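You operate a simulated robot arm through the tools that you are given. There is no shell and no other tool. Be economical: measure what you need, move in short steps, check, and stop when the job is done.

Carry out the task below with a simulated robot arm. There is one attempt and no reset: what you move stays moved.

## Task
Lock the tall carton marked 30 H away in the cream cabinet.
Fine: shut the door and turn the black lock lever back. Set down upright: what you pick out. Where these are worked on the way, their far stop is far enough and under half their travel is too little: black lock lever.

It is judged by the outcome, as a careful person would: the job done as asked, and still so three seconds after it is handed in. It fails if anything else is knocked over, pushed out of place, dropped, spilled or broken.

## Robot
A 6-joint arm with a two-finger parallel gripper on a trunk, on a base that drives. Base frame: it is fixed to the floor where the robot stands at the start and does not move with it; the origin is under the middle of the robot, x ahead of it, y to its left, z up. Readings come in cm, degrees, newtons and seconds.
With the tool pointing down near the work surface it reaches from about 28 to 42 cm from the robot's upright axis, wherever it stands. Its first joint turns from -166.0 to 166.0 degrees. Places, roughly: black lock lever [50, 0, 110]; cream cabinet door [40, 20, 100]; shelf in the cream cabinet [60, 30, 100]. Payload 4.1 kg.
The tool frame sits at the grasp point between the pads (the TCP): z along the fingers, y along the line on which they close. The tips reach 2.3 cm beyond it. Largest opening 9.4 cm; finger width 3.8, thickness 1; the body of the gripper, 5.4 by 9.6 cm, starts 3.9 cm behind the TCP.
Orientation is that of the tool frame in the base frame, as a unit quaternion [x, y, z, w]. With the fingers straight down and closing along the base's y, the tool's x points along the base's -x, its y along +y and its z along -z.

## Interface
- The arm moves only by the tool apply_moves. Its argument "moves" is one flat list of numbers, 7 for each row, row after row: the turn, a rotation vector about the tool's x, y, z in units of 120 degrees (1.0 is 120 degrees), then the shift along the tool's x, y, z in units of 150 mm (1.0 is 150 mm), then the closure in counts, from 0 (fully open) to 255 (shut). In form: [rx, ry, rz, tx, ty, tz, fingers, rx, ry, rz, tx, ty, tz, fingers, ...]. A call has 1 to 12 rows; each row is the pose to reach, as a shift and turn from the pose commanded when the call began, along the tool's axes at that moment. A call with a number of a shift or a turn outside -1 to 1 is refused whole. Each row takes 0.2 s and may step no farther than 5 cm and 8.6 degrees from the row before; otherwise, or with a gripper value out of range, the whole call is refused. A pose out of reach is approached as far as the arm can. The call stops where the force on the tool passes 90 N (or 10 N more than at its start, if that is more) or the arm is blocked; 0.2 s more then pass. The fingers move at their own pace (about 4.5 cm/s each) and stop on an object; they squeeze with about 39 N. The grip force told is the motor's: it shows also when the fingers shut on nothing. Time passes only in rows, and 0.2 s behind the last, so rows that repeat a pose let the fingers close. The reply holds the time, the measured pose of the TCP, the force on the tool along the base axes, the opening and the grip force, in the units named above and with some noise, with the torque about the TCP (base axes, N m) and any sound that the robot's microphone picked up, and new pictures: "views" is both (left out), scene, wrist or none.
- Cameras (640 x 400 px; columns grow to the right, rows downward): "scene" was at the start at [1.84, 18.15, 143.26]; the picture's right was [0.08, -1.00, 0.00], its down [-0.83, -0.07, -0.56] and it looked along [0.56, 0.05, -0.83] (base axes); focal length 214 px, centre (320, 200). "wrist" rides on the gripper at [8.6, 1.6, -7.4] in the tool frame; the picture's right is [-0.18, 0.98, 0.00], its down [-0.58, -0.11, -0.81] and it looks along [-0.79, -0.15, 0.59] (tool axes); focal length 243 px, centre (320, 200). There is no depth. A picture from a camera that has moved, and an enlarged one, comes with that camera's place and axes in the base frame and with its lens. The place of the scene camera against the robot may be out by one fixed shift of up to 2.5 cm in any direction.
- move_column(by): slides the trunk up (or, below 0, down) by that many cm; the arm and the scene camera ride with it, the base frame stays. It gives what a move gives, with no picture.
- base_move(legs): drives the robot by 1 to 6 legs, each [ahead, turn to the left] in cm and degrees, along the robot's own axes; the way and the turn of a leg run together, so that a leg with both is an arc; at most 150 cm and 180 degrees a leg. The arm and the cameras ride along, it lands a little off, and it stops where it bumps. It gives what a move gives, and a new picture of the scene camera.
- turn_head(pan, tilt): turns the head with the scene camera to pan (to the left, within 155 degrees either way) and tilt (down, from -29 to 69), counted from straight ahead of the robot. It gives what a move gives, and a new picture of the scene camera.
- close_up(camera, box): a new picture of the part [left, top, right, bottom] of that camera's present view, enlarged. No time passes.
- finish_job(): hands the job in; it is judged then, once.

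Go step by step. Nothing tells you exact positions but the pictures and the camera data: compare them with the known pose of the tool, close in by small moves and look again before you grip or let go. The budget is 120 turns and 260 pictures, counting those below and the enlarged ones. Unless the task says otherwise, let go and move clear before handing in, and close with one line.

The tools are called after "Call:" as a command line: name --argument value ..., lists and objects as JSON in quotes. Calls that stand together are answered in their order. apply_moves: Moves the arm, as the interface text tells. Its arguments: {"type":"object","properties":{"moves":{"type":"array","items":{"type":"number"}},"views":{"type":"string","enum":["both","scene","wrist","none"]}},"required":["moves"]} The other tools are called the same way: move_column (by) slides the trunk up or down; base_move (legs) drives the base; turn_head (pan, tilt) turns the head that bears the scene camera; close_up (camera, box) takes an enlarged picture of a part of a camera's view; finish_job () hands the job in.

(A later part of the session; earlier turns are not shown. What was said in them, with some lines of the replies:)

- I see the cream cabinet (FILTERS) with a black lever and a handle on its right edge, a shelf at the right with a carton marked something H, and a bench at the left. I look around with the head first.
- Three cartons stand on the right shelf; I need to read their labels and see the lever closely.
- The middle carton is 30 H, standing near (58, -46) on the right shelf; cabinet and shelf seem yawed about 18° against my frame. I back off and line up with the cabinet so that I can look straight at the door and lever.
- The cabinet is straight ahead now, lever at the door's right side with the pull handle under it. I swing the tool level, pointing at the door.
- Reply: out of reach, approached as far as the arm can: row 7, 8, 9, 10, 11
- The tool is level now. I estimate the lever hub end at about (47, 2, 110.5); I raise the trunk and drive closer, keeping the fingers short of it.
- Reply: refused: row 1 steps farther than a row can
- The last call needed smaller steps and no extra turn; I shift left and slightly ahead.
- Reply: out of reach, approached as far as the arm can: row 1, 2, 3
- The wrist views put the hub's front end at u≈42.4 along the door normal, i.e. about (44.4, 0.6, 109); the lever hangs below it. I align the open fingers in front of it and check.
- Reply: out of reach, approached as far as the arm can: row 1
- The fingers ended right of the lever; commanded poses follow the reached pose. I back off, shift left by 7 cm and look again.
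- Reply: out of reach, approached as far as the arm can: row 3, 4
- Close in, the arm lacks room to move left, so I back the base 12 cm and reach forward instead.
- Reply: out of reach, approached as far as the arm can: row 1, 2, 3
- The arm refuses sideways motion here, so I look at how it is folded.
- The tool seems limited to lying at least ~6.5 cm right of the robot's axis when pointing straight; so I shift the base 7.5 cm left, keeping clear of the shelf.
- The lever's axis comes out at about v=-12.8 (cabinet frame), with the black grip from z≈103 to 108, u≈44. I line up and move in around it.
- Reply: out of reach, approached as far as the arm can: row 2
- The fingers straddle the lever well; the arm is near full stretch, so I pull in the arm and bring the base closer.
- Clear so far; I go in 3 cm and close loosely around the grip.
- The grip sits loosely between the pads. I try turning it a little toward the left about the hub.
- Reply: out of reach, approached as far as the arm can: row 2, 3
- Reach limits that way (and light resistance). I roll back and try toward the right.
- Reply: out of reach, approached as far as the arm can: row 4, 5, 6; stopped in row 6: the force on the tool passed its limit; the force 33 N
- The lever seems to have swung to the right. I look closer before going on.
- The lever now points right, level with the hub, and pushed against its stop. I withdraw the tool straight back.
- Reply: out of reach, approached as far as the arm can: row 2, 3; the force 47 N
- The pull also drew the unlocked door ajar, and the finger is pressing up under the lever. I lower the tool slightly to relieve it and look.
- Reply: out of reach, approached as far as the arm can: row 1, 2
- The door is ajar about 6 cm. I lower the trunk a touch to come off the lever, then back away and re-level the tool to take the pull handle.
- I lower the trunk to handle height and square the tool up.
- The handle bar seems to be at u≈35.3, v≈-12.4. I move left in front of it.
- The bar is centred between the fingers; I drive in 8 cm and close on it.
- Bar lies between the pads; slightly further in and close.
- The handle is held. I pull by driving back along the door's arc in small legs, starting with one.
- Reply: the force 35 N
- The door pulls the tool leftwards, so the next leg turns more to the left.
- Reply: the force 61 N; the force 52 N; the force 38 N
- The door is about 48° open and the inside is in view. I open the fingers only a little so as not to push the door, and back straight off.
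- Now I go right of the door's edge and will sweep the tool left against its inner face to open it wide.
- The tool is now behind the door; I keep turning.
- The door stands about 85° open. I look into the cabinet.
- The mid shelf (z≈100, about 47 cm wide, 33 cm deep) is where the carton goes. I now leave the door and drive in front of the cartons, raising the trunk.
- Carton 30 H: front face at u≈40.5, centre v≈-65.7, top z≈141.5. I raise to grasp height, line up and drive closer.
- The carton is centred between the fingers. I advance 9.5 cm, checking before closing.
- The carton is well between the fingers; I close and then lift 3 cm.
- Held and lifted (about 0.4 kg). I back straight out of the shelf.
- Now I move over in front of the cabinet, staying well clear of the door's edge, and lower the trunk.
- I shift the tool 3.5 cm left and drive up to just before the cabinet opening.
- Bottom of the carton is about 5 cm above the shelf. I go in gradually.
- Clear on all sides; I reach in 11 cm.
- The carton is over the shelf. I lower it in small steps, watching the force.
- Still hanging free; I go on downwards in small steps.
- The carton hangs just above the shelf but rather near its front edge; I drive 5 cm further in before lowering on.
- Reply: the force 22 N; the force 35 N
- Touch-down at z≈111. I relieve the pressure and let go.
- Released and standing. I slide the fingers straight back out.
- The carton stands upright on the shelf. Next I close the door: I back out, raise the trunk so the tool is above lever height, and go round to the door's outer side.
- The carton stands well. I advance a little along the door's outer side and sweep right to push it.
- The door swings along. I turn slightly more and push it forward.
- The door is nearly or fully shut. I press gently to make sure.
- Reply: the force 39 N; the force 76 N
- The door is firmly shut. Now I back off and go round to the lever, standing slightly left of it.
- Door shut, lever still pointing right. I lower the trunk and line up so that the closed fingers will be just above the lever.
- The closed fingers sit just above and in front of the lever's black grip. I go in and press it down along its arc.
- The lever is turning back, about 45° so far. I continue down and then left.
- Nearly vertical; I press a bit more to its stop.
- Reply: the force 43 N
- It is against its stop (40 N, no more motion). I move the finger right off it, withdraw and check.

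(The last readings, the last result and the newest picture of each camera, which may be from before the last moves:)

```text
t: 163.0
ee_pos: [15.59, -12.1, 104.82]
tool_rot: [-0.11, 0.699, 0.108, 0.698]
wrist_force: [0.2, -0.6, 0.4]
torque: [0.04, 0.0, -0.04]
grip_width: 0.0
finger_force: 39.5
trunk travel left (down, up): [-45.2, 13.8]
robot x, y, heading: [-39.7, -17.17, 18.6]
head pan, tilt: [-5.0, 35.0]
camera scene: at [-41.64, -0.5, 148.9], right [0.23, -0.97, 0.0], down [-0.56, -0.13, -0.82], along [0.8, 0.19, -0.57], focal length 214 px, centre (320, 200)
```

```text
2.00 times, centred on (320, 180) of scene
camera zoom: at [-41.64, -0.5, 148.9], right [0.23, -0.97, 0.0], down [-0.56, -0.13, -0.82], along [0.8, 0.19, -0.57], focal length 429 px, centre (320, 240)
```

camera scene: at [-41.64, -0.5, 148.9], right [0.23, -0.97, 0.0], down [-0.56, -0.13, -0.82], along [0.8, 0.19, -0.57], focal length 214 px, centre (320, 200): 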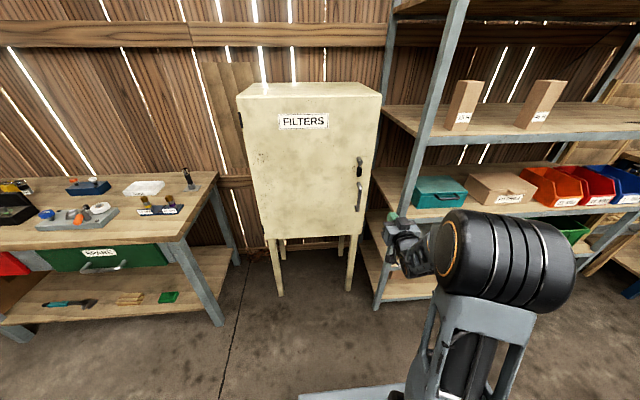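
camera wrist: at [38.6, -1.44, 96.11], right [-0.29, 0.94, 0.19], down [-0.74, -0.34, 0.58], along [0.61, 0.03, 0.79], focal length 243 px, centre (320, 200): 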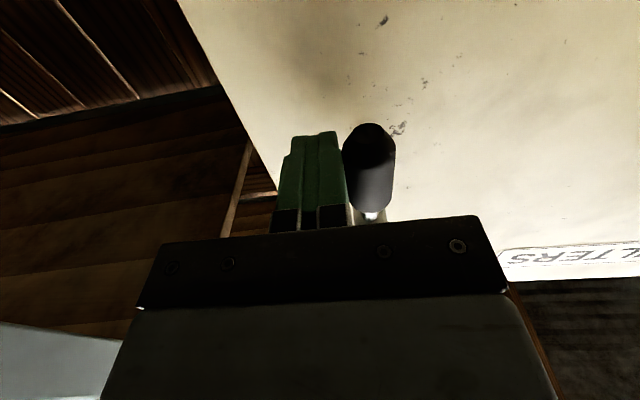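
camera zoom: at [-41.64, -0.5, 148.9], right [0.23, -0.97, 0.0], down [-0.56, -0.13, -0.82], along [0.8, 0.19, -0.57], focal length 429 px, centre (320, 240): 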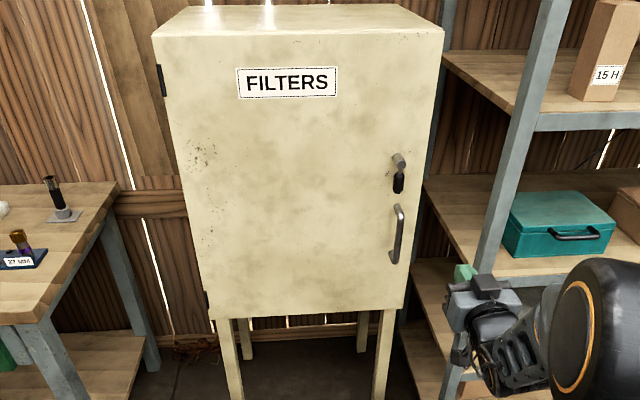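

The door is shut flush, the lever hangs straight down as it did at the start, the other two cartons are where they were, and the robot is clear. I hand in.

Call:
finish_job

```text
The job is handed in.
```

The 30 H carton is standing upright on the middle shelf of the cream cabinet, with the door shut and the lock lever turned back to its stop.
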